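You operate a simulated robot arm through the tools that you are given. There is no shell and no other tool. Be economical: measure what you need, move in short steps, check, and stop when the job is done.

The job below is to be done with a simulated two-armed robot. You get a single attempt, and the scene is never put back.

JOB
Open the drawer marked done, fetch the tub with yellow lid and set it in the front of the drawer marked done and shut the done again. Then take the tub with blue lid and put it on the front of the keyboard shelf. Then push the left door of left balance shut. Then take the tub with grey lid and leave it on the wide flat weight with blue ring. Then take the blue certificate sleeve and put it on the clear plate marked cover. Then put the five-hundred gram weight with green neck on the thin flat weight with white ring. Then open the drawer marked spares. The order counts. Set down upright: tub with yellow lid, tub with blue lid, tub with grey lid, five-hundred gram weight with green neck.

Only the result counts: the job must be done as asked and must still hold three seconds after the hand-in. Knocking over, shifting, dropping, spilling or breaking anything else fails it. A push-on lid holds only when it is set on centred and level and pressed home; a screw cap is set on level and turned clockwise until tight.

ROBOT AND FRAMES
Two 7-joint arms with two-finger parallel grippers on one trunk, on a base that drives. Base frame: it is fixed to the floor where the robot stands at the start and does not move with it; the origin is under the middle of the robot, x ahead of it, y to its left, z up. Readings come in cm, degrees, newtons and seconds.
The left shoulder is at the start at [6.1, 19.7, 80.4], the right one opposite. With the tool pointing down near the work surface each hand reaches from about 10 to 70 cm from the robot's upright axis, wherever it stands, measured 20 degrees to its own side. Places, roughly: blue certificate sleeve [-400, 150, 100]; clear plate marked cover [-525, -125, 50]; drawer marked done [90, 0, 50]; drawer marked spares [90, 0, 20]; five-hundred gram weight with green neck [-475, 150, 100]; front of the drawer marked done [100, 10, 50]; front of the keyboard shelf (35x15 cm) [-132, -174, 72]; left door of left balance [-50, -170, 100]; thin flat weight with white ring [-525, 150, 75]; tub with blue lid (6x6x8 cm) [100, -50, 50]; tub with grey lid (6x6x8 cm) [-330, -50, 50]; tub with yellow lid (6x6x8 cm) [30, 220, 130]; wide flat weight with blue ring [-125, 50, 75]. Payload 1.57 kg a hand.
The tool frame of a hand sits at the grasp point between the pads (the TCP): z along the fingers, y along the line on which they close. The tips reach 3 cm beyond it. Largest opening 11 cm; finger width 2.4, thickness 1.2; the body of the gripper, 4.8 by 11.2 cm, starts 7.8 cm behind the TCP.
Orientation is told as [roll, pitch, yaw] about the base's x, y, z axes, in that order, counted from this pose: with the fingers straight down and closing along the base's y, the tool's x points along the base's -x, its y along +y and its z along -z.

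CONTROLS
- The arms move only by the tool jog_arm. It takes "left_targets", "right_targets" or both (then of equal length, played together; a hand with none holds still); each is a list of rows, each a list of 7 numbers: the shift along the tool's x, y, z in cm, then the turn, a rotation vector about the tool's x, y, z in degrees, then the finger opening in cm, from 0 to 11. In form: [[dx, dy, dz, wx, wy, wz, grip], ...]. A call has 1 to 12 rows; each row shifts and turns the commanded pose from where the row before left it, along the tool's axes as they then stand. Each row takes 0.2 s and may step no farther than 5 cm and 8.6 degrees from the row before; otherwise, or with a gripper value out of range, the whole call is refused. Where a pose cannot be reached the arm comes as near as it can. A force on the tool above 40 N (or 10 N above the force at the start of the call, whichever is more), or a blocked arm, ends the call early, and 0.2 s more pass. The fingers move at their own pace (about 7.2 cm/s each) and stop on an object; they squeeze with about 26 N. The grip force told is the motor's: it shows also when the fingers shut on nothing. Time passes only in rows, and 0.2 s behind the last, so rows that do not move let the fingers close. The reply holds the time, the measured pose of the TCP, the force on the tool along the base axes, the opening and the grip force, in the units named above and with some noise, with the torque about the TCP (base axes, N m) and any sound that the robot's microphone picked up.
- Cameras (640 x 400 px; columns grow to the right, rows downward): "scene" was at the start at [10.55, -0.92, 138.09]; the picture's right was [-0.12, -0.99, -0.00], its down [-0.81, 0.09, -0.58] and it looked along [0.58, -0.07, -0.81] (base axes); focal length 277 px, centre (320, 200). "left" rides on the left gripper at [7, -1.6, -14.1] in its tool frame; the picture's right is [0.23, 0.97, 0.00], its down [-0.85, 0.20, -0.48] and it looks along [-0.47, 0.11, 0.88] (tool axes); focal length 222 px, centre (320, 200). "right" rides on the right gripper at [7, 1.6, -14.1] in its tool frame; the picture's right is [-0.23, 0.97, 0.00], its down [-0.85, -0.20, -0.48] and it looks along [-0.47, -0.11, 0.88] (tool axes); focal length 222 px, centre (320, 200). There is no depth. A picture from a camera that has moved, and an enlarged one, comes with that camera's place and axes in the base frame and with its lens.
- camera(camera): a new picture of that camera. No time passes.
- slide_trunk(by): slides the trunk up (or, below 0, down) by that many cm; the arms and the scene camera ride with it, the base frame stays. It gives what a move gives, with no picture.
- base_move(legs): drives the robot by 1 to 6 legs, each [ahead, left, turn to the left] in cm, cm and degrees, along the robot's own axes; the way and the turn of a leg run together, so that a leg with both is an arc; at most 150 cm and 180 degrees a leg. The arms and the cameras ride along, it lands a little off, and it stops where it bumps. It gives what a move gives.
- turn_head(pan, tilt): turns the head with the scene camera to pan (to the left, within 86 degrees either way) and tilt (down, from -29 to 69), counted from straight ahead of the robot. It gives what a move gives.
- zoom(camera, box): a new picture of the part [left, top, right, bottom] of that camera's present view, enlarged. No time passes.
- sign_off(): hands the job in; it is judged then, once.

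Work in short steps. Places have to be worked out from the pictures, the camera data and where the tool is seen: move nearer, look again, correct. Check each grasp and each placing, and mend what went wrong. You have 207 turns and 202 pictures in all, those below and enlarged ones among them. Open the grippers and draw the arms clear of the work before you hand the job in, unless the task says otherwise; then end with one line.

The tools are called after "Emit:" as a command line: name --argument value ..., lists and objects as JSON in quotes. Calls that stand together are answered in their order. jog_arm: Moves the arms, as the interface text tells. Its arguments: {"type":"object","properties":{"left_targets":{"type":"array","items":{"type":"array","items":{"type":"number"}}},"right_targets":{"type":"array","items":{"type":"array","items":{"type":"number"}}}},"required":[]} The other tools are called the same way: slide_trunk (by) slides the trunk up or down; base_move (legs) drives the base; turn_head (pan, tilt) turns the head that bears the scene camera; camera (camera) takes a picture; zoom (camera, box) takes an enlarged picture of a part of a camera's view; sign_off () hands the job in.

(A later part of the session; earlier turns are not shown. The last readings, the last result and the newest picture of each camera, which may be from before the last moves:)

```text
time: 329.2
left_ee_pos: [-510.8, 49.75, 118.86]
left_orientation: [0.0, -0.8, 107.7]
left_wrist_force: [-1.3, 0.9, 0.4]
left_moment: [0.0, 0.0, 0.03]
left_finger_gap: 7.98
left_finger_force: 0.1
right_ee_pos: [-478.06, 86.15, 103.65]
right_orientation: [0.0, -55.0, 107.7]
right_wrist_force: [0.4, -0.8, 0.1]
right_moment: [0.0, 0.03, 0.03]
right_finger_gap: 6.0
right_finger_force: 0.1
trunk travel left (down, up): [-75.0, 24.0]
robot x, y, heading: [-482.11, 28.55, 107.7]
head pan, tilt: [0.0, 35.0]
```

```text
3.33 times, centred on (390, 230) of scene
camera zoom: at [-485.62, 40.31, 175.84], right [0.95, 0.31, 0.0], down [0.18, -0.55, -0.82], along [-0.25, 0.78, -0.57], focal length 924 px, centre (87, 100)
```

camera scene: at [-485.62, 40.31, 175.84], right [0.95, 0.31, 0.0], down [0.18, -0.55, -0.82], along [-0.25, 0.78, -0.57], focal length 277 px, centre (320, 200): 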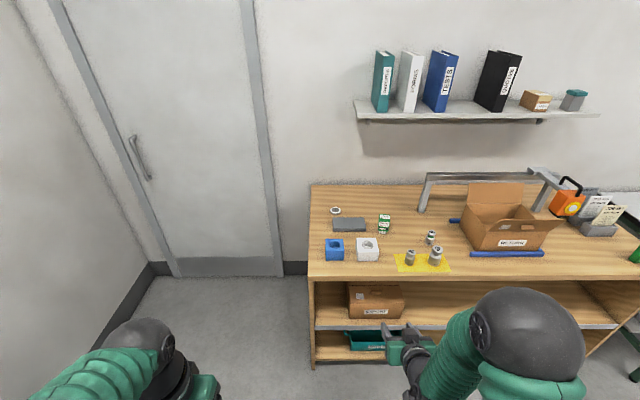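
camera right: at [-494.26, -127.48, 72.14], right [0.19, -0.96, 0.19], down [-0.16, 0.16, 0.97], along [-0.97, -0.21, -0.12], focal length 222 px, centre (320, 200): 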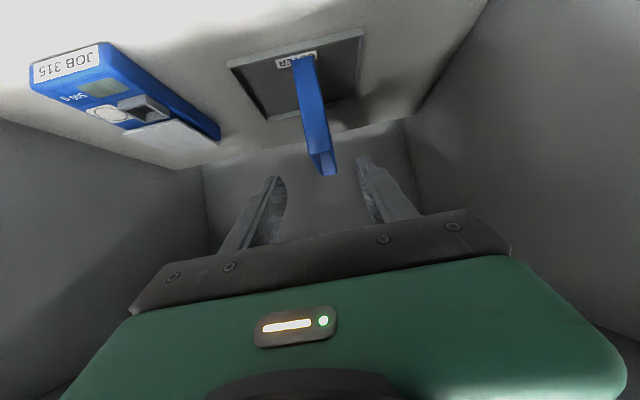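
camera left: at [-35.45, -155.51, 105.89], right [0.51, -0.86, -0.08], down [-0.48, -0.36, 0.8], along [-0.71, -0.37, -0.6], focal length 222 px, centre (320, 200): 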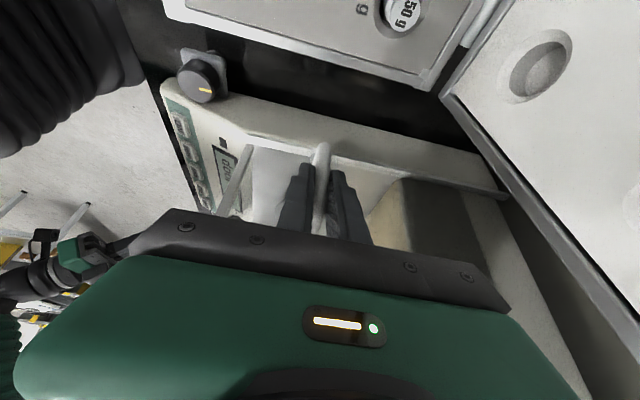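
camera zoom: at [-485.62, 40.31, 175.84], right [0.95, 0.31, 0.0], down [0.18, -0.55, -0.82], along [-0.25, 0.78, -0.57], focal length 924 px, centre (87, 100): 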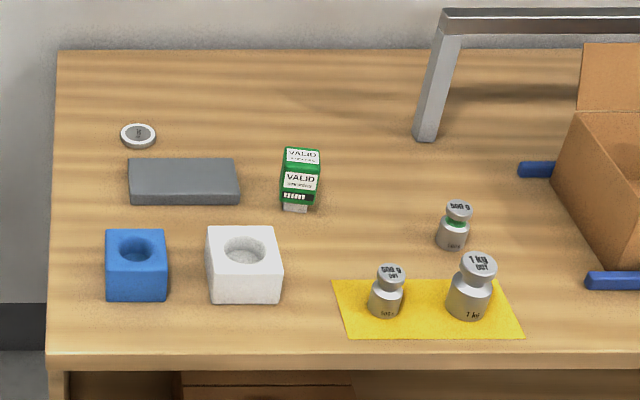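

Weight ≈ (−466, 145.2), disc ≈ (−514, 155.4, 86.3). First tuck the right hand (vertical, back), then drive right 65 and part-way ahead.

Emit:
jog_arm --right_targets '[[0, 0, 0, 0, 7.9, 0, 5], [0, 0, 0, 0, 7.9, 0, 3], [0, 0, 0, 0, 7.9, 0, 1], [0, 0, 0, 0, 7.9, 0, 0], [0, 0, 0, 0, 7.9, 0, 0], [0, 0, 0, 0, 7.9, 0, 0], [0, 0, 0, 0, 7.6, 0, 0], [5, 0, 0, 0, 0, 0, 0], [5, 0, 0, 0, 0, 0, 0], [5, 0, 0, 0, 0, 0, 0], [5, 0, 0, 0, 0, 0, 0], [4, 0, 0, 0, 0, 0, 0]]'

Emit:
base_move --legs '[[0, -65, 1.3], [36, 0, 0]]'

Emit:
camera --camera "scene"

```text
time: 331.8
left_ee_pos: [-510.86, 49.65, 118.93]
left_orientation: [0.1, -1.0, 107.6]
left_wrist_force: [0.4, 0.1, -1.3]
left_moment: [0.02, -0.04, -0.03]
left_finger_gap: 8.01
left_finger_force: 0.2
right_ee_pos: [-471.11, 64.15, 103.73]
right_orientation: [0.1, 0.0, 107.8]
right_wrist_force: [0.2, 0.3, -0.4]
right_moment: [0.02, 0.01, -0.03]
right_finger_gap: 0.0
right_finger_force: 21.4
right hand out of reach, approached as far as the arm can: row 12
trunk travel left (down, up): [-75.0, 24.0]
robot x, y, heading: [-482.24, 28.85, 107.7]
head pan, tilt: [0.0, 35.0]
```

```text
time: 337.3
left_ee_pos: [-459.95, 104.51, 118.74]
left_orientation: [0.0, -1.1, 107.7]
left_wrist_force: [-0.7, 1.0, 0.2]
left_moment: [0.02, 0.0, -0.02]
left_finger_gap: 8.0
left_finger_force: 0.0
right_ee_pos: [-420.27, 119.35, 103.83]
right_orientation: [0.1, 0.0, 107.9]
right_wrist_force: [0.6, 0.3, -0.1]
right_moment: [0.01, -0.01, -0.02]
right_finger_gap: 0.0
right_finger_force: 21.0
trunk travel left (down, up): [-75.0, 24.0]
robot x, y, heading: [-431.02, 83.98, 108.1]
head pan, tilt: [0.0, 35.0]
```

```text
63 pictures are left
camera scene: at [-434.57, 94.93, 175.87], right [0.95, 0.31, 0.0], down [0.18, -0.54, -0.82], along [-0.25, 0.78, -0.57], focal length 277 px, centre (320, 200)
```

scene: 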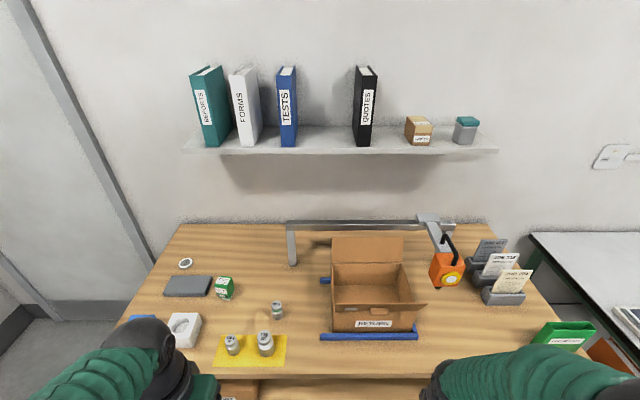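

Weight confirmed at ≈(−466, 144.8). Ahead 9, then bring the left hand above it.

Emit:
base_move --legs '[[9, 0, 0.5]]'

Emit:
jog_arm --left_targets '[[-4.4, -0.9, 0, 0, 0, 0, 8], [-4.4, -0.9, 0, 0, 0, 0, 8], [-4.4, -0.9, 0, 0, 0, 0, 8], [-4.4, -0.9, 0, 0, 0, 0, 8], [-4.4, -0.9, 0, 0, 0, 0, 8], [-4.4, -0.9, 2, 0, 0, 0, 8], [-2.5, -0.9, 4, 0, 1, 0, 8]]'

Emit:
camera --camera "left"

Emit:
camera --camera "scene"

```text
time: 338.4
left_ee_pos: [-462.52, 112.18, 119.1]
left_orientation: [0.0, -1.3, 108.2]
left_wrist_force: [1.1, -1.3, 0.1]
left_moment: [0.07, 0.04, 0.03]
left_finger_gap: 8.0
left_finger_force: 0.1
right_ee_pos: [-423.02, 127.34, 103.84]
right_orientation: [0.0, -0.4, 108.4]
right_wrist_force: [0.6, -0.5, -0.2]
right_moment: [0.02, -0.01, -0.01]
right_finger_gap: 0.01
right_finger_force: 21.3
trunk travel left (down, up): [-75.0, 24.0]
robot x, y, heading: [-433.69, 91.99, 108.3]
head pan, tilt: [0.0, 35.0]
```

```text
time: 340.0
left_ee_pos: [-466.12, 142.87, 113.25]
left_orientation: [0.0, 0.2, 108.3]
left_wrist_force: [0.6, -0.3, 0.2]
left_moment: [-0.03, 0.0, 0.01]
left_finger_gap: 7.99
left_finger_force: 0.1
right_ee_pos: [-423.24, 128.12, 103.82]
right_orientation: [0.1, 0.3, 108.6]
right_wrist_force: [0.3, -0.1, 0.4]
right_moment: [-0.03, 0.01, 0.0]
right_finger_gap: 0.0
right_finger_force: 20.8
trunk travel left (down, up): [-75.0, 24.0]
robot x, y, heading: [-433.88, 92.12, 108.3]
head pan, tilt: [0.0, 35.0]
```

```text
62 pictures are left
camera left: at [-462.41, 136.7, 127.42], right [-0.85, -0.52, 0.0], down [-0.46, 0.75, 0.48], along [-0.25, 0.4, -0.88], focal length 222 px, centre (320, 200)
```

left: 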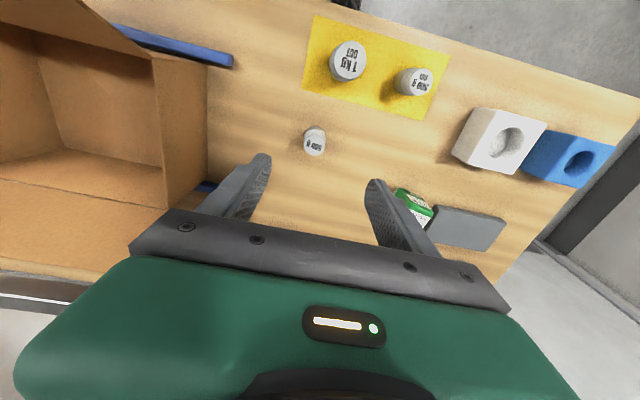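

```text
61 pictures are left
camera scene: at [-437.59, 104.31, 175.8], right [0.95, 0.32, 0.0], down [0.18, -0.55, -0.82], along [-0.26, 0.77, -0.58], focal length 277 px, centre (320, 200)
```

scene: 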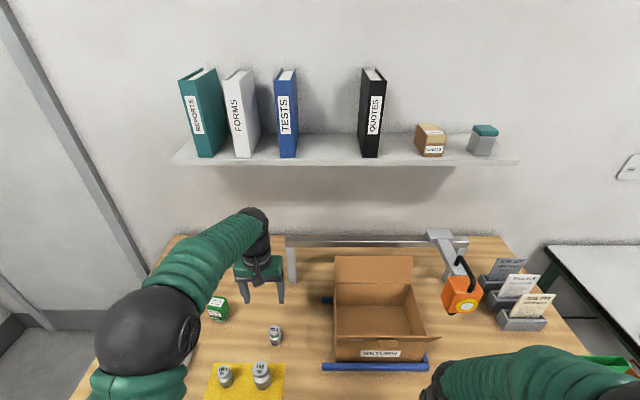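

Shift 1.5 forward, lower 17, look.

Emit:
jog_arm --left_targets '[[-1.5, -0.4, 3, 0, 0, 0, 8], [0, 0, 5, 0, 0, 0, 8], [0, 0, 5, 0, 0, 0, 8], [0, 0, 4, 0, 0, 0, 8]]'

Emit:
camera --camera "left"

```text
time: 341.0
left_ee_pos: [-466.26, 143.72, 96.2]
left_orientation: [-0.1, 0.1, 108.4]
left_wrist_force: [0.7, 0.3, -0.6]
left_moment: [0.02, -0.03, -0.01]
left_finger_gap: 7.99
left_finger_force: 0.1
right_ee_pos: [-423.39, 128.03, 103.58]
right_orientation: [0.1, 0.1, 108.4]
right_wrist_force: [-0.9, 0.6, -0.3]
right_moment: [-0.04, 0.03, -0.01]
right_finger_gap: 0.0
right_finger_force: 21.0
trunk travel left (down, up): [-75.0, 24.0]
robot x, y, heading: [-434.29, 92.26, 108.3]
head pan, tilt: [0.0, 35.0]
```

```text
60 pictures are left
camera left: at [-462.52, 137.85, 110.33], right [-0.85, -0.52, 0.0], down [-0.46, 0.75, 0.48], along [-0.25, 0.41, -0.88], focal length 222 px, centre (320, 200)
```

left: 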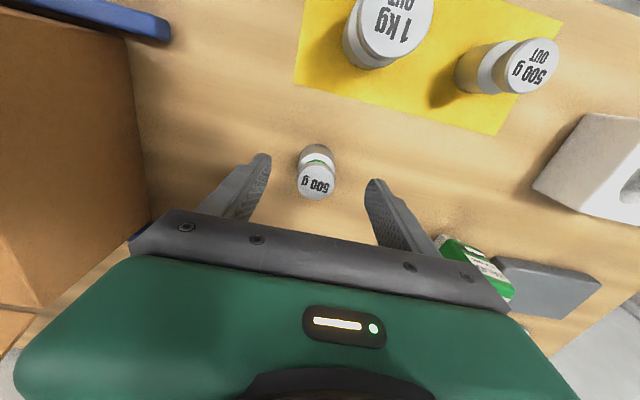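

Forward 1.0, lower 5.3, and close.

Emit:
jog_arm --left_targets '[[-1, -0.2, 2, 0, 0, 0, 7], [0, 0, 2, 0, 0, 0, 7], [0, 0, 1.3, 0, 0, 0, 7], [0, 0, 0, 0, 0, 0, 3], [0, 0, 0, 0, 0, 0, 0], [0, 0, 0, 0, 0, 0, 0]]'

Emit:
camera --camera "left"

```text
time: 342.4
left_ee_pos: [-466.5, 144.83, 91.05]
left_orientation: [0.0, 0.1, 108.3]
left_wrist_force: [-2.7, -0.9, 1.0]
left_moment: [0.07, 0.09, 0.03]
left_finger_gap: 3.73
left_finger_force: 26.2
right_ee_pos: [-423.25, 127.9, 103.7]
right_orientation: [0.1, 0.0, 108.4]
right_wrist_force: [-0.5, 0.1, 0.5]
right_moment: [0.0, 0.0, 0.01]
right_finger_gap: 0.0
right_finger_force: 21.3
trunk travel left (down, up): [-75.0, 24.0]
robot x, y, heading: [-433.99, 92.16, 108.6]
head pan, tilt: [0.0, 35.0]
```

```text
59 pictures are left
camera left: at [-462.64, 138.93, 105.15], right [-0.85, -0.52, 0.0], down [-0.46, 0.75, 0.48], along [-0.25, 0.41, -0.88], focal length 222 px, centre (320, 200)
```

left: 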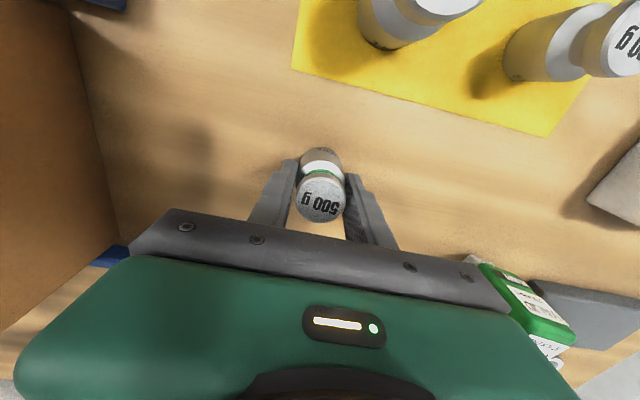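

Gripped (3.7 cm). Lift 14 and pull back.

Emit:
jog_arm --left_targets '[[0, 0, -1, 0, 0, 0, 0], [0, 0, -4, 0, 0, 0, 0], [0, 0, -4.5, 0, 0, 0, 0], [0, 0, -4.5, 0, 0, 0, 0], [4.5, 0, 0, 0, 0, 0, 0], [4.5, 0, 0, 0, 0, 0, 0], [4.5, 0, 0, 0, 0, 0, 0], [4.5, 0, 0, 0, 0, 0, 0], [4.5, 0, 0, 0, 0, 0, 0]]'

Emit:
camera --camera "left"

```text
time: 344.4
left_ee_pos: [-459.07, 123.23, 104.76]
left_orientation: [0.0, -0.1, 108.3]
left_wrist_force: [-0.2, 0.1, -4.5]
left_moment: [0.07, 0.01, -0.02]
left_finger_gap: 3.71
left_finger_force: 25.8
right_ee_pos: [-423.23, 127.64, 103.8]
right_orientation: [0.0, 0.0, 108.5]
right_wrist_force: [0.1, 0.0, -0.7]
right_moment: [0.03, 0.02, 0.01]
right_finger_gap: 0.0
right_finger_force: 21.2
trunk travel left (down, up): [-75.0, 24.0]
robot x, y, heading: [-433.8, 92.25, 108.5]
head pan, tilt: [0.0, 35.0]
```

```text
58 pictures are left
camera left: at [-455.32, 117.19, 118.88], right [-0.85, -0.52, 0.0], down [-0.46, 0.75, 0.48], along [-0.25, 0.41, -0.88], focal length 222 px, centre (320, 200)
```

left: 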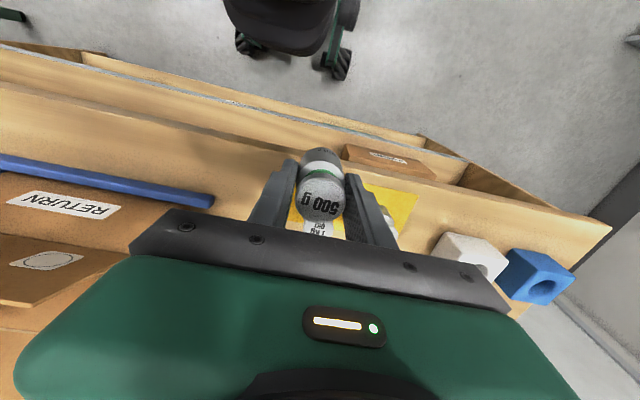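

Weight held. Drive to the left end of the bookcase: back, left, turn right 90°, then strafe in.

Emit:
base_move --legs '[[-30, 0, 0.5], [0, 65, 0], [0, 60, 0], [0, 0, -90]]'

Emit:
turn_head --pan 40 --tilt 35

Emit:
camera --camera "scene"

```text
time: 352.5
left_ee_pos: [-562.44, 57.72, 104.48]
left_orientation: [-0.5, 0.2, 112.4]
left_wrist_force: [0.8, 0.5, -5.4]
left_moment: [-0.04, 0.06, 0.04]
left_finger_gap: 3.71
left_finger_force: 25.9
right_ee_pos: [-526.78, 64.9, 103.89]
right_orientation: [-0.3, 0.0, 112.5]
right_wrist_force: [0.8, 0.6, 0.4]
right_moment: [-0.09, 0.05, 0.03]
right_finger_gap: 0.01
right_finger_force: 21.3
trunk travel left (down, up): [-75.0, 24.0]
robot x, y, heading: [-534.19, 28.83, 112.5]
head pan, tilt: [0.0, 35.0]
stopped in leg 3: the robot was blocked; the commanded pose is now the measured one
```

```text
time: 353.6
left_ee_pos: [-563.26, 57.05, 104.5]
left_orientation: [-1.0, -0.1, 112.5]
left_wrist_force: [0.3, 0.5, -3.4]
left_moment: [0.05, 0.03, -0.01]
left_finger_gap: 3.73
left_finger_force: 25.8
right_ee_pos: [-527.8, 64.05, 104.19]
right_orientation: [-0.9, -0.1, 112.6]
right_wrist_force: [0.2, -0.4, 1.4]
right_moment: [0.01, 0.01, 0.0]
right_finger_gap: 0.01
right_finger_force: 21.5
trunk travel left (down, up): [-75.0, 24.0]
robot x, y, heading: [-534.18, 28.82, 112.8]
head pan, tilt: [40.0, 35.0]
```

```text
57 pictures are left
camera scene: at [-543.25, 35.51, 175.85], right [0.46, 0.89, 0.0], down [0.51, -0.26, -0.82], along [-0.73, 0.38, -0.57], focal length 277 px, centre (320, 200)
```

scene: 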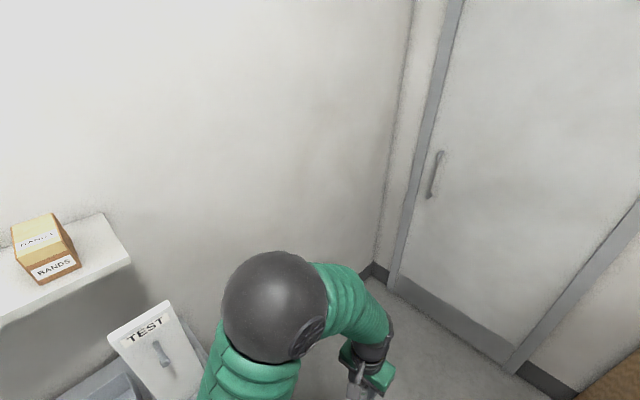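

Blocked on the left. Look down-left to see what was touched.

Emit:
turn_head --pan 86 --tilt 50

Emit:
camera --camera "scene"

```text
time: 354.7
left_ee_pos: [-563.21, 57.18, 104.49]
left_orientation: [-0.9, 0.1, 112.5]
left_wrist_force: [-0.6, -0.6, -5.4]
left_moment: [-0.02, 0.04, -0.02]
left_finger_gap: 3.72
left_finger_force: 25.7
right_ee_pos: [-527.62, 64.2, 104.07]
right_orientation: [-0.9, -0.1, 112.5]
right_wrist_force: [0.5, 0.2, 0.2]
right_moment: [-0.02, -0.02, 0.02]
right_finger_gap: 0.0
right_finger_force: 21.7
trunk travel left (down, up): [-75.0, 24.0]
robot x, y, heading: [-534.02, 28.83, 112.6]
head pan, tilt: [85.9, 50.0]
```

```text
56 pictures are left
camera scene: at [-542.61, 29.34, 173.67], right [-0.32, 0.95, 0.0], down [0.73, 0.24, -0.64], along [-0.61, -0.21, -0.77], focal length 277 px, centre (320, 200)
```

scene: 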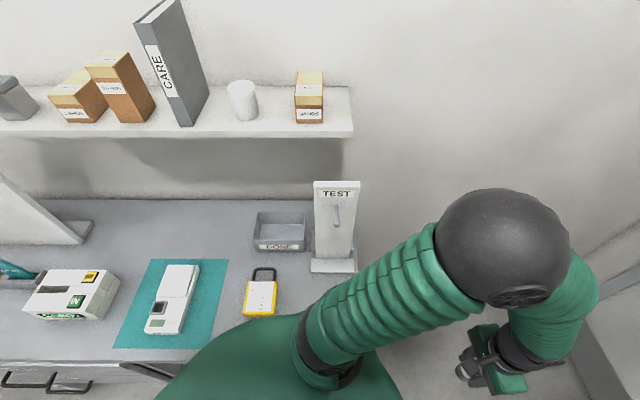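

The base touched the bench front; items there are undisturbed. Move right off it, go forward, turn to face +a.

Emit:
base_move --legs '[[0, -15, 0], [0, 0, -3.5], [37, 0, 0], [0, 0, -90]]'

Emit:
turn_head --pan 20 --tilt 35

Emit:
camera --camera "scene"

```text
time: 362.3
left_ee_pos: [-501.75, 95.65, 104.45]
left_orientation: [-1.0, 0.0, 18.0]
left_wrist_force: [-0.1, -0.1, -4.8]
left_moment: [0.02, 0.01, 0.01]
left_finger_gap: 3.71
left_finger_force: 25.7
right_ee_pos: [-497.41, 59.73, 104.05]
right_orientation: [-0.8, 0.0, 18.1]
right_wrist_force: [-0.4, 0.2, 0.2]
right_moment: [-0.02, 0.01, -0.02]
right_finger_gap: 0.0
right_finger_force: 21.0
trunk travel left (down, up): [-75.0, 24.0]
robot x, y, heading: [-532.41, 68.79, 18.1]
head pan, tilt: [85.9, 50.0]
```

```text
time: 363.7
left_ee_pos: [-501.81, 95.52, 104.47]
left_orientation: [-0.9, 0.0, 18.1]
left_wrist_force: [0.2, -0.1, -5.0]
left_moment: [0.01, 0.02, 0.0]
left_finger_gap: 3.71
left_finger_force: 26.4
right_ee_pos: [-497.49, 59.59, 104.22]
right_orientation: [-0.7, -0.1, 18.0]
right_wrist_force: [0.0, -0.3, -0.1]
right_moment: [-0.02, 0.03, -0.01]
right_finger_gap: 0.0
right_finger_force: 20.8
trunk travel left (down, up): [-75.0, 24.0]
robot x, y, heading: [-532.28, 69.11, 17.9]
head pan, tilt: [20.0, 35.0]
```

```text
55 pictures are left
camera scene: at [-522.13, 75.33, 175.83], right [0.62, -0.79, 0.0], down [-0.45, -0.35, -0.82], along [0.64, 0.51, -0.58], focal length 277 px, centre (320, 200)
```

scene: 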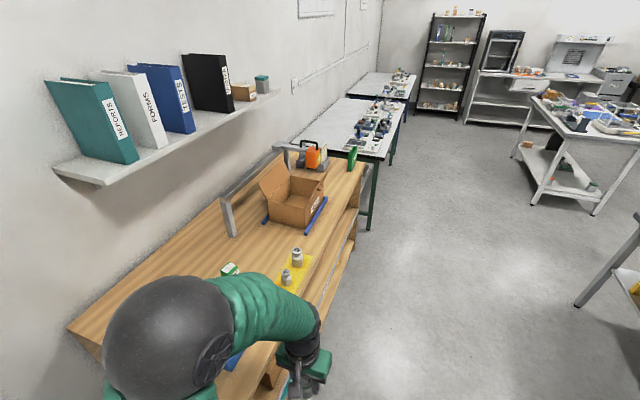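

Back 16, then strafe left 42 toward the end of the bookcase.

Emit:
base_move --legs '[[-15, 0, 1], [0, 42, 0]]'

Emit:
turn_head --pan 15 --tilt 45

Emit:
camera --camera "scene"

Emit:
camera --camera "left"

```text
time: 365.4
left_ee_pos: [-514.98, 93.6, 104.98]
left_orientation: [0.3, -0.4, 19.2]
left_wrist_force: [-1.1, 0.5, -4.7]
left_moment: [-0.05, -0.02, -0.03]
left_finger_gap: 3.73
left_finger_force: 26.5
right_ee_pos: [-509.77, 57.77, 103.86]
right_orientation: [0.2, -0.8, 18.6]
right_wrist_force: [0.3, 0.9, -0.4]
right_moment: [-0.08, -0.05, -0.01]
right_finger_gap: 0.01
right_finger_force: 22.1
trunk travel left (down, up): [-75.0, 24.0]
robot x, y, heading: [-545.24, 68.39, 19.7]
head pan, tilt: [20.0, 35.0]
stopped in leg 2: the robot was blocked; the commanded pose is now the measured one
```

```text
time: 366.1
left_ee_pos: [-514.87, 92.93, 105.21]
left_orientation: [0.5, -0.7, 19.2]
left_wrist_force: [0.3, -0.3, -4.4]
left_moment: [0.02, -0.03, 0.0]
left_finger_gap: 3.74
left_finger_force: 25.7
right_ee_pos: [-509.82, 57.37, 103.93]
right_orientation: [0.4, -0.7, 18.5]
right_wrist_force: [0.7, -0.6, 1.3]
right_moment: [0.02, -0.01, 0.0]
right_finger_gap: 0.01
right_finger_force: 21.4
trunk travel left (down, up): [-75.0, 24.0]
robot x, y, heading: [-545.09, 68.21, 19.3]
head pan, tilt: [15.0, 45.0]
```

```text
54 pictures are left
camera scene: at [-535.77, 75.08, 174.41], right [0.56, -0.83, 0.01], down [-0.58, -0.4, -0.71], along [0.59, 0.39, -0.71], focal length 277 px, centre (320, 200)
```

scene: 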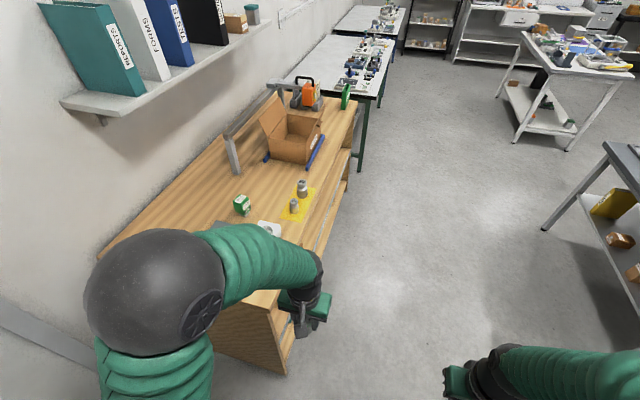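

```text
53 pictures are left
camera left: at [-521.04, 89.08, 119.26], right [-0.53, 0.85, 0.01], down [0.74, 0.46, 0.49], along [0.41, 0.27, -0.87], focal length 222 px, centre (320, 200)
```

left: 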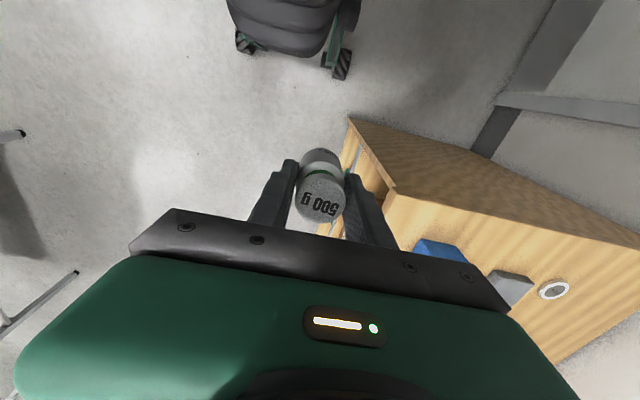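

Probably the rear touched the bench corner. Move ahead 7 first, then strafe left.

Emit:
base_move --legs '[[7, 0, 0], [0, 20, 0]]'

```text
time: 368.3
left_ee_pos: [-514.3, 113.03, 105.22]
left_orientation: [1.1, -0.4, 19.0]
left_wrist_force: [0.2, -0.5, -4.7]
left_moment: [-0.01, 0.01, 0.0]
left_finger_gap: 3.71
left_finger_force: 26.1
right_ee_pos: [-509.18, 77.27, 103.64]
right_orientation: [1.2, -0.6, 18.3]
right_wrist_force: [-0.7, -1.4, 0.6]
right_moment: [0.01, -0.02, -0.01]
right_finger_gap: 0.0
right_finger_force: 21.4
trunk travel left (down, up): [-75.0, 24.0]
robot x, y, heading: [-544.79, 89.44, 19.4]
head pan, tilt: [15.0, 45.0]
```

Clear now. Strafe left 20 more and look.

Emit:
base_move --legs '[[-3, 20, 0]]'

Emit:
camera --camera "scene"

Emit:
camera --camera "left"

```text
time: 369.9
left_ee_pos: [-523.59, 130.8, 105.21]
left_orientation: [1.2, -0.5, 18.7]
left_wrist_force: [0.7, -0.6, -5.1]
left_moment: [0.05, 0.05, -0.02]
left_finger_gap: 3.75
left_finger_force: 26.0
right_ee_pos: [-518.64, 94.93, 103.4]
right_orientation: [1.0, -0.7, 18.0]
right_wrist_force: [1.1, 0.0, -0.3]
right_moment: [0.01, 0.04, -0.01]
right_finger_gap: 0.0
right_finger_force: 21.4
trunk travel left (down, up): [-75.0, 24.0]
robot x, y, heading: [-553.97, 107.17, 19.1]
head pan, tilt: [15.0, 45.0]
```

```text
52 pictures are left
camera scene: at [-543.65, 111.29, 174.35], right [0.56, -0.83, -0.01], down [-0.59, -0.39, -0.71], along [0.58, 0.4, -0.71], focal length 277 px, centre (320, 200)
```

scene: 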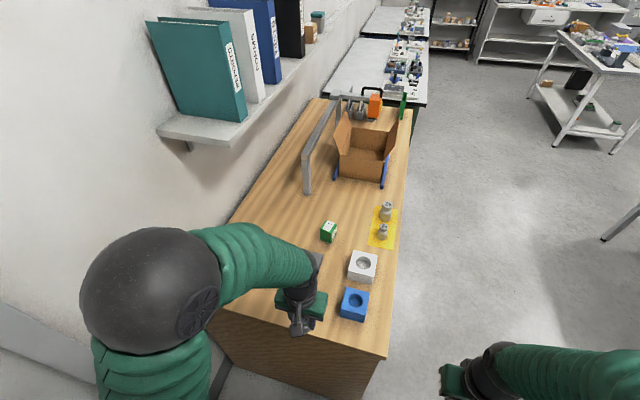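

```text
51 pictures are left
camera left: at [-529.59, 126.82, 119.22], right [-0.53, 0.85, 0.02], down [0.74, 0.45, 0.49], along [0.41, 0.27, -0.87], focal length 222 px, centre (320, 200)
```

left: 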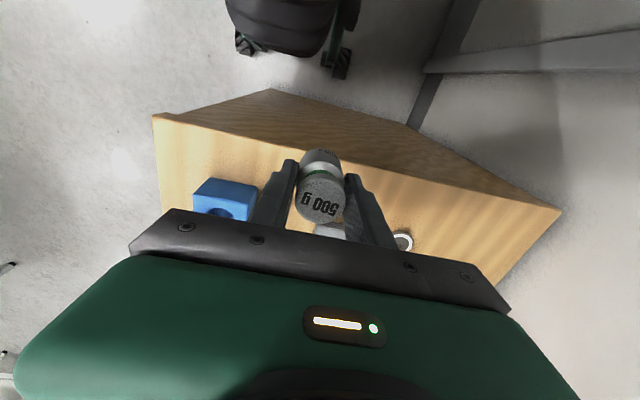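

Disc ≈ (−514.8, 155). Move the weight above it (16.5 ahead, 19.9 left), levelling the ~1° tilt.

Emit:
jog_arm --left_targets '[[-2.75, 3.3, 0, 0.5, 0.45, 0, 0], [-2.75, 3.3, 0, 0.5, 0.45, 0, 0], [-2.75, 3.3, 0, 0, 0, 0, 0], [-2.75, 3.3, 0, 0, 0, 0, 0], [-2.75, 3.3, 0, 0, 0, 0, 0], [-2.75, 3.3, 0, 0, 0, 0, 0]]'

Emit:
camera --camera "left"

Emit:
camera --camera "scene"

```text
time: 371.4
left_ee_pos: [-514.72, 156.25, 104.88]
left_orientation: [-0.7, 0.5, 18.8]
left_wrist_force: [-0.5, 0.4, -5.1]
left_moment: [-0.01, -0.02, -0.02]
left_finger_gap: 3.7
left_finger_force: 26.3
right_ee_pos: [-518.8, 96.22, 103.97]
right_orientation: [0.3, -0.9, 18.1]
right_wrist_force: [-0.6, -0.3, 0.6]
right_moment: [-0.02, 0.01, -0.01]
right_finger_gap: 0.0
right_finger_force: 20.7
trunk travel left (down, up): [-75.0, 24.0]
robot x, y, heading: [-554.49, 107.18, 19.0]
head pan, tilt: [15.0, 45.0]
```

```text
50 pictures are left
camera left: at [-520.61, 152.76, 119.07], right [-0.53, 0.85, -0.01], down [0.75, 0.47, 0.47], along [0.4, 0.24, -0.88], focal length 222 px, centre (320, 200)
```

left: 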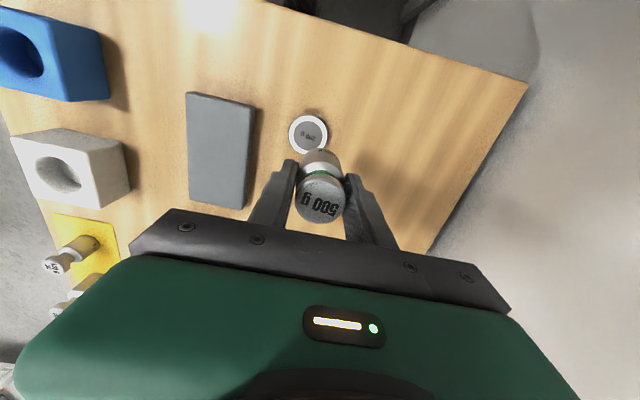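

```text
49 pictures are left
camera scene: at [-544.15, 113.49, 174.32], right [0.56, -0.83, 0.0], down [-0.59, -0.4, -0.7], along [0.58, 0.39, -0.71], focal length 277 px, centre (320, 200)
```

scene: 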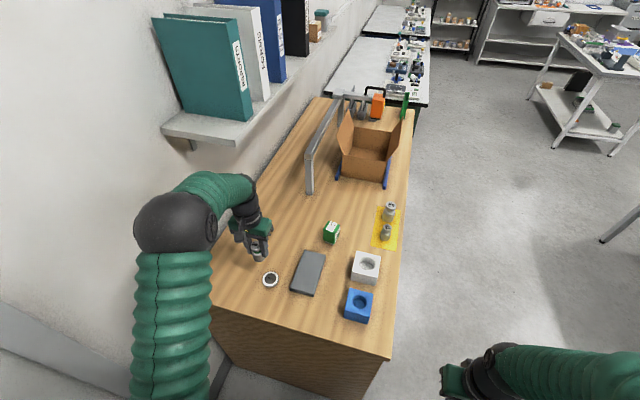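

Disc refined to ≈(−514.4, 154.1). Shift 2.1 right, 0.4 back, and lower 11.

Emit:
jog_arm --left_targets '[[0.4, -2.1, 1, -0.4, -0.4, 0, 0], [0, 0, 4, 0, 0, 0, 0], [0, 0, 4, 0, 0, 0, 0], [0, 0, 2, 0, 0, 0, 0]]'

Emit:
camera --camera "left"

Emit:
zoom --camera "scene" --box '[200, 180, 360, 320]'

```text
time: 372.4
left_ee_pos: [-514.42, 153.74, 94.02]
left_orientation: [-0.1, -0.1, 18.6]
left_wrist_force: [-0.5, -0.2, -5.7]
left_moment: [0.01, -0.01, 0.01]
left_finger_gap: 3.74
left_finger_force: 26.0
right_ee_pos: [-518.96, 96.15, 103.84]
right_orientation: [0.4, -1.0, 18.0]
right_wrist_force: [-1.0, -0.2, 0.2]
right_moment: [0.02, 0.02, 0.0]
right_finger_gap: 0.0
right_finger_force: 21.7
trunk travel left (down, up): [-75.0, 24.0]
robot x, y, heading: [-554.18, 106.97, 19.3]
head pan, tilt: [15.0, 45.0]
```

```text
48 pictures are left
camera left: at [-520.5, 150.07, 108.13], right [-0.53, 0.85, 0.0], down [0.74, 0.46, 0.48], along [0.41, 0.25, -0.88], focal length 222 px, centre (320, 200)
```

left: 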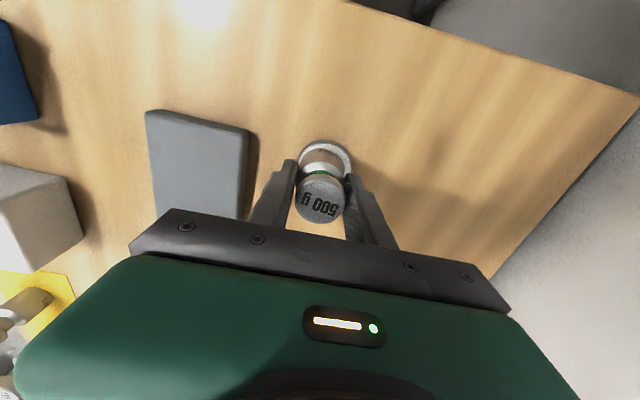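

```text
2.86 times, centred on (280, 250) of scene
camera zoom: at [-544.25, 113.08, 174.34], right [0.56, -0.83, 0.0], down [-0.59, -0.4, -0.7], along [0.58, 0.39, -0.71], focal length 792 px, centre (434, 57)
```

zoom: 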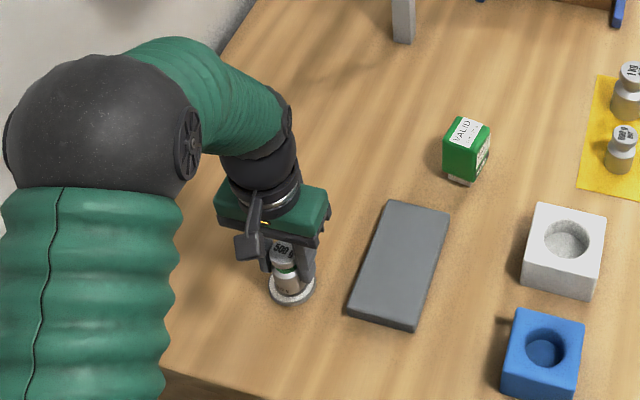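

Nearly centred; nudge 0.4 ahead and lower slowly to contact.

Emit:
jog_arm --left_targets '[[-0.4, 0, 0.5, 0, 0, 0, 0], [0, 0, 0.4, 0, 0, 0, 0], [0, 0, 0.3, 0, 0, 0, 0], [0, 0, 0.3, 0, 0, 0, 0]]'

Emit:
zoom --camera "left" --box '[240, 100, 400, 240]'

```text
time: 373.4
left_ee_pos: [-513.97, 153.84, 92.48]
left_orientation: [-0.1, 0.0, 18.7]
left_wrist_force: [0.1, 0.0, -4.5]
left_moment: [0.03, -0.01, 0.0]
left_finger_gap: 3.7
left_finger_force: 25.7
right_ee_pos: [-518.73, 95.98, 103.74]
right_orientation: [0.5, -0.8, 18.0]
right_wrist_force: [-0.3, 0.0, -0.4]
right_moment: [0.0, 0.01, 0.0]
right_finger_gap: 0.0
right_finger_force: 21.4
trunk travel left (down, up): [-75.0, 24.0]
robot x, y, heading: [-554.38, 107.15, 19.0]
head pan, tilt: [15.0, 45.0]
```

```text
2.86 times, centred on (320, 170) of left
camera zoom: at [-519.94, 150.09, 106.65], right [-0.53, 0.85, 0.0], down [0.75, 0.46, 0.48], along [0.41, 0.25, -0.88], focal length 635 px, centre (320, 286)
```

zoom: 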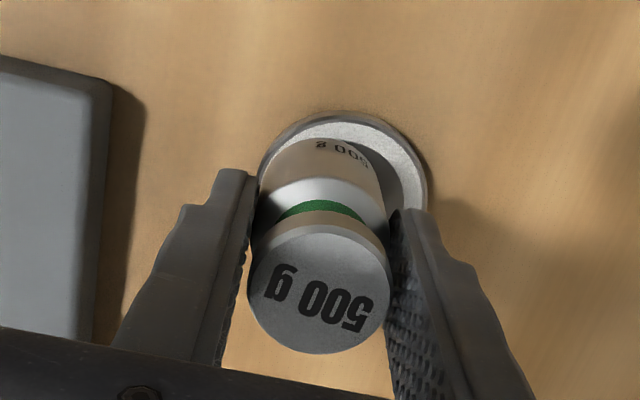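

Weight sits ~0.6 cm to the right of centre; shift left 0.6 and continue down.

Emit:
jog_arm --left_targets '[[0, 0.6, 0, 0, 0, 0, 0], [0, 0, 0.3, 0, 0, 0, 0], [0, 0, 0.25, 0, 0, 0, 0], [0, 0, 0.25, 0, 0, 0, 0]]'

Emit:
zoom --camera "left" --box '[240, 100, 400, 240]'

```text
time: 374.4
left_ee_pos: [-514.14, 154.41, 91.98]
left_orientation: [0.1, -0.4, 18.7]
left_wrist_force: [0.0, 3.4, 15.6]
left_moment: [0.0, 0.21, 0.06]
left_finger_gap: 3.71
left_finger_force: 26.3
right_ee_pos: [-519.12, 95.85, 103.83]
right_orientation: [0.5, -0.8, 18.1]
right_wrist_force: [-1.1, -0.2, -0.3]
right_moment: [0.01, -0.01, -0.01]
right_finger_gap: 0.0
right_finger_force: 21.2
trunk travel left (down, up): [-75.0, 24.0]
robot x, y, heading: [-554.51, 107.08, 19.2]
head pan, tilt: [15.0, 45.0]
```

```text
2.86 times, centred on (320, 170) of left
camera zoom: at [-520.33, 150.57, 106.09], right [-0.53, 0.85, 0.0], down [0.74, 0.46, 0.48], along [0.41, 0.26, -0.87], focal length 635 px, centre (320, 286)
```

zoom: 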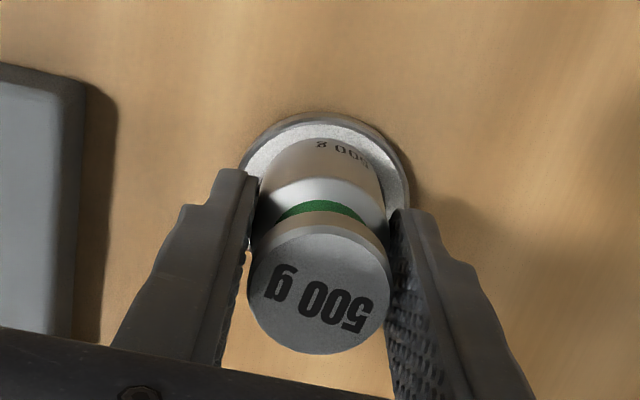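

Centred and in contact. Ease up 0.1, open slowly.

Emit:
jog_arm --left_targets '[[0, 0, -0.15, 0, 0, 0, 0], [0, 0, 0, 0, 0, 0, 4.2], [0, 0, 0, 0, 0, 0, 5], [0, 0, 0, 0, 0, 0, 6.5]]'

Emit:
zoom --camera "left" --box '[240, 100, 400, 240]'

```text
time: 375.4
left_ee_pos: [-514.24, 154.18, 91.83]
left_orientation: [0.0, 0.0, 18.8]
left_wrist_force: [-0.3, -0.1, -0.8]
left_moment: [-0.01, 0.01, 0.0]
left_finger_gap: 6.47
left_finger_force: 0.1
right_ee_pos: [-518.89, 95.93, 103.76]
right_orientation: [0.5, -0.9, 18.1]
right_wrist_force: [0.3, 0.2, 0.2]
right_moment: [-0.01, 0.0, -0.02]
right_finger_gap: 0.02
right_finger_force: 21.8
trunk travel left (down, up): [-75.0, 24.0]
robot x, y, heading: [-554.43, 106.88, 19.3]
head pan, tilt: [15.0, 45.0]
```

```text
2.86 times, centred on (320, 170) of left
camera zoom: at [-520.26, 150.58, 105.97], right [-0.53, 0.85, 0.0], down [0.75, 0.46, 0.48], along [0.41, 0.25, -0.88], focal length 635 px, centre (320, 286)
```

zoom: 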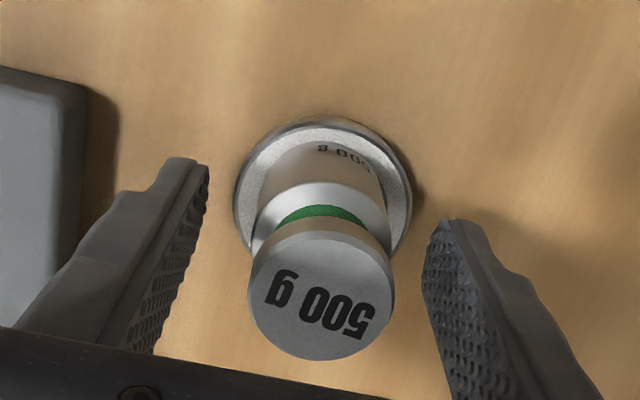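

The weight stands centred on the disc. Raise straight up and withdraw.

Emit:
jog_arm --left_targets '[[0, 0, -3, 0, 0, 0, 7], [0, 0, -5, 0, 0, 0, 7], [0, 0, -5, 0, 0, 0, 7], [0, 0, -3, 0, 0, 0, 7], [4, -2, 0, 0, 0, 0, 7], [4, -3, 0, 0, 0, 0, 7], [4, -3, 0, 0, 0, 0, 7], [3, -4, 0, 0, 0, 0, 7], [0, -4, 0, 0, 0, 0, 7]]'

Emit:
zoom --camera "scene" --box '[200, 180, 400, 340]'

```text
time: 377.4
left_ee_pos: [-523.27, 134.05, 107.78]
left_orientation: [0.2, 0.0, 18.6]
left_wrist_force: [0.4, 0.3, -0.6]
left_moment: [-0.02, 0.02, -0.01]
left_finger_gap: 7.02
left_finger_force: 0.1
right_ee_pos: [-519.13, 95.62, 103.69]
right_orientation: [0.6, -0.6, 18.1]
right_wrist_force: [0.3, 0.3, -0.4]
right_moment: [0.01, 0.0, -0.01]
right_finger_gap: 0.0
right_finger_force: 22.1
trunk travel left (down, up): [-75.0, 24.0]
robot x, y, heading: [-554.19, 107.15, 19.4]
head pan, tilt: [15.0, 45.0]
```

```text
2.50 times, centred on (300, 260) of scene
camera zoom: at [-544.19, 112.49, 174.36], right [0.56, -0.83, 0.0], down [-0.59, -0.4, -0.71], along [0.58, 0.4, -0.71], focal length 693 px, centre (370, 50)
```

zoom: 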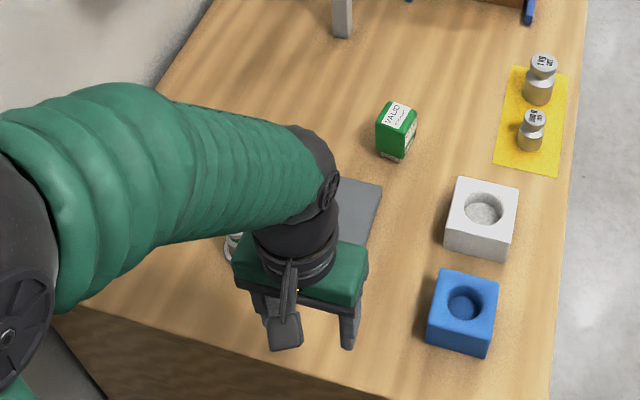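

Now drive back toward the cabinet: strafe right out of the corner, then ahead down the aisle.

Emit:
base_move --legs '[[4, -48, 0], [0, -46, 0], [150, 0, 0]]'

Emit:
turn_head --pan 0 --tilt 30

Emit:
camera --camera "scene"

```text
time: 389.6
left_ee_pos: [-344.95, 93.38, 107.77]
left_orientation: [0.0, -0.1, 17.2]
left_wrist_force: [0.8, 0.2, 0.0]
left_moment: [-0.01, 0.01, 0.02]
left_finger_gap: 7.0
left_finger_force: 0.0
right_ee_pos: [-341.78, 54.81, 103.85]
right_orientation: [0.5, -0.7, 16.5]
right_wrist_force: [0.2, 0.8, -0.5]
right_moment: [0.01, -0.06, 0.0]
right_finger_gap: 0.0
right_finger_force: 21.3
trunk travel left (down, up): [-75.0, 24.0]
robot x, y, heading: [-376.51, 67.24, 17.7]
head pan, tilt: [15.0, 45.0]
```

```text
time: 390.4
left_ee_pos: [-344.99, 93.38, 107.83]
left_orientation: [0.0, -0.2, 17.3]
left_wrist_force: [-0.2, -0.8, -0.1]
left_moment: [-0.01, -0.01, -0.01]
left_finger_gap: 6.99
left_finger_force: 0.0
right_ee_pos: [-341.52, 54.78, 103.78]
right_orientation: [0.4, -0.8, 16.5]
right_wrist_force: [-1.0, 0.2, 0.0]
right_moment: [0.0, 0.04, -0.03]
right_finger_gap: 0.0
right_finger_force: 21.1
trunk travel left (down, up): [-75.0, 24.0]
robot x, y, heading: [-376.41, 66.83, 17.6]
head pan, tilt: [0.0, 30.0]
```

```text
42 pictures are left
camera scene: at [-364.64, 70.75, 176.61], right [0.3, -0.95, 0.0], down [-0.48, -0.15, -0.86], along [0.82, 0.26, -0.5], focal length 277 px, centre (320, 200)
```

scene: 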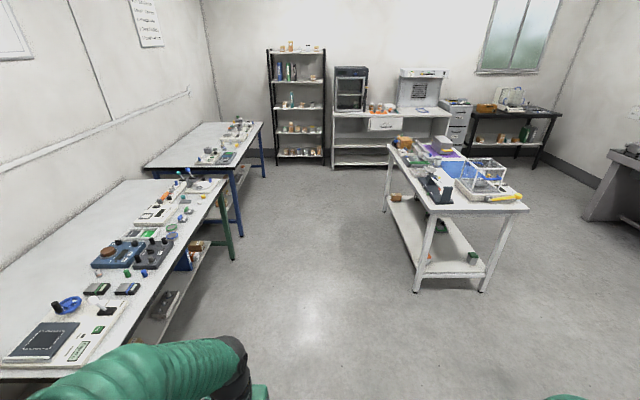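

Aisle is clear. Continue ahead, then strafe right to the cabinet.

Emit:
base_move --legs '[[0, 0, 1.4], [150, 0, 0], [150, 0, 0], [45, 0, 0]]'

```text
time: 407.5
left_ee_pos: [-20.05, 207.64, 107.95]
left_orientation: [0.0, -0.2, 19.2]
left_wrist_force: [-0.1, 0.1, -0.6]
left_moment: [0.03, 0.01, -0.02]
left_finger_gap: 7.0
left_finger_force: 0.1
right_ee_pos: [-15.38, 169.29, 103.81]
right_orientation: [0.6, -0.9, 18.4]
right_wrist_force: [-0.3, 0.7, -0.2]
right_moment: [0.07, -0.05, 0.04]
right_finger_gap: 0.0
right_finger_force: 21.5
trunk travel left (down, up): [-75.0, 24.0]
robot x, y, heading: [-50.34, 180.08, 19.5]
head pan, tilt: [0.0, 30.0]
```

Strafe right to the cabinet and lower the trunk toward the SPARES height.

Emit:
base_move --legs '[[0, -95, 0], [-11, -92, 0]]'

Emit:
slide_trunk --by -35

Emit:
turn_head --pan -15 --tilt 48

Emit:
camera --camera "scene"

```text
time: 417.0
left_ee_pos: [35.46, 29.63, 107.85]
left_orientation: [-0.1, -0.1, 21.2]
left_wrist_force: [0.2, 0.4, -0.3]
left_moment: [-0.03, 0.01, 0.0]
left_finger_gap: 6.98
left_finger_force: 0.1
right_ee_pos: [41.66, -8.69, 103.85]
right_orientation: [0.4, -0.9, 20.6]
right_wrist_force: [-0.3, -0.3, -0.5]
right_moment: [-0.01, -0.01, 0.0]
right_finger_gap: 0.0
right_finger_force: 21.2
trunk travel left (down, up): [-75.0, 24.0]
robot x, y, heading: [6.04, 0.42, 21.6]
head pan, tilt: [0.0, 30.0]
```

```text
time: 420.4
left_ee_pos: [35.51, 29.28, 72.82]
left_orientation: [0.0, -0.1, 21.2]
left_wrist_force: [0.6, -0.5, 0.6]
left_moment: [-0.01, 0.03, -0.01]
left_finger_gap: 6.97
left_finger_force: 0.1
right_ee_pos: [41.63, -8.92, 68.93]
right_orientation: [0.5, -1.0, 20.6]
right_wrist_force: [-0.9, 0.2, 0.5]
right_moment: [0.01, -0.05, 0.02]
right_finger_gap: 0.01
right_finger_force: 21.3
trunk travel left (down, up): [-40.0, 59.0]
robot x, y, heading: [6.28, 0.88, 21.5]
head pan, tilt: [0.0, 30.0]
```

```text
time: 421.2
left_ee_pos: [35.35, 29.32, 72.83]
left_orientation: [0.0, -0.2, 21.2]
left_wrist_force: [0.2, -0.2, 0.1]
left_moment: [-0.01, -0.02, 0.03]
left_finger_gap: 7.01
left_finger_force: 0.0
right_ee_pos: [41.68, -8.82, 68.91]
right_orientation: [0.5, -1.0, 20.7]
right_wrist_force: [0.2, -0.7, 0.3]
right_moment: [0.02, 0.0, 0.0]
right_finger_gap: 0.01
right_finger_force: 21.1
trunk travel left (down, up): [-40.0, 59.0]
robot x, y, heading: [6.07, 0.91, 21.4]
head pan, tilt: [-15.0, 48.0]
```

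```text
41 pictures are left
camera scene: at [16.9, 2.96, 138.95], right [0.12, -0.99, 0.0], down [-0.74, -0.09, -0.67], along [0.66, 0.08, -0.74], focal length 277 px, centre (320, 200)
```

scene: 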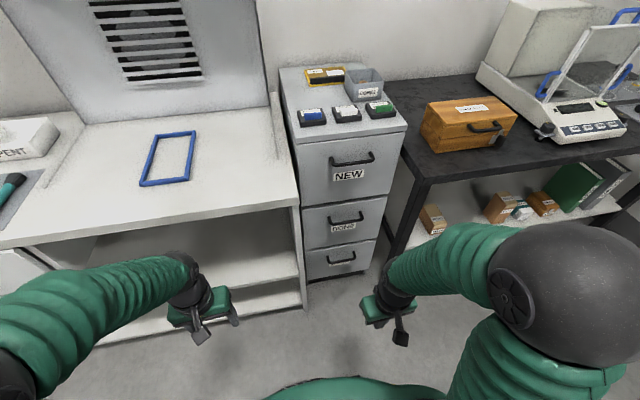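

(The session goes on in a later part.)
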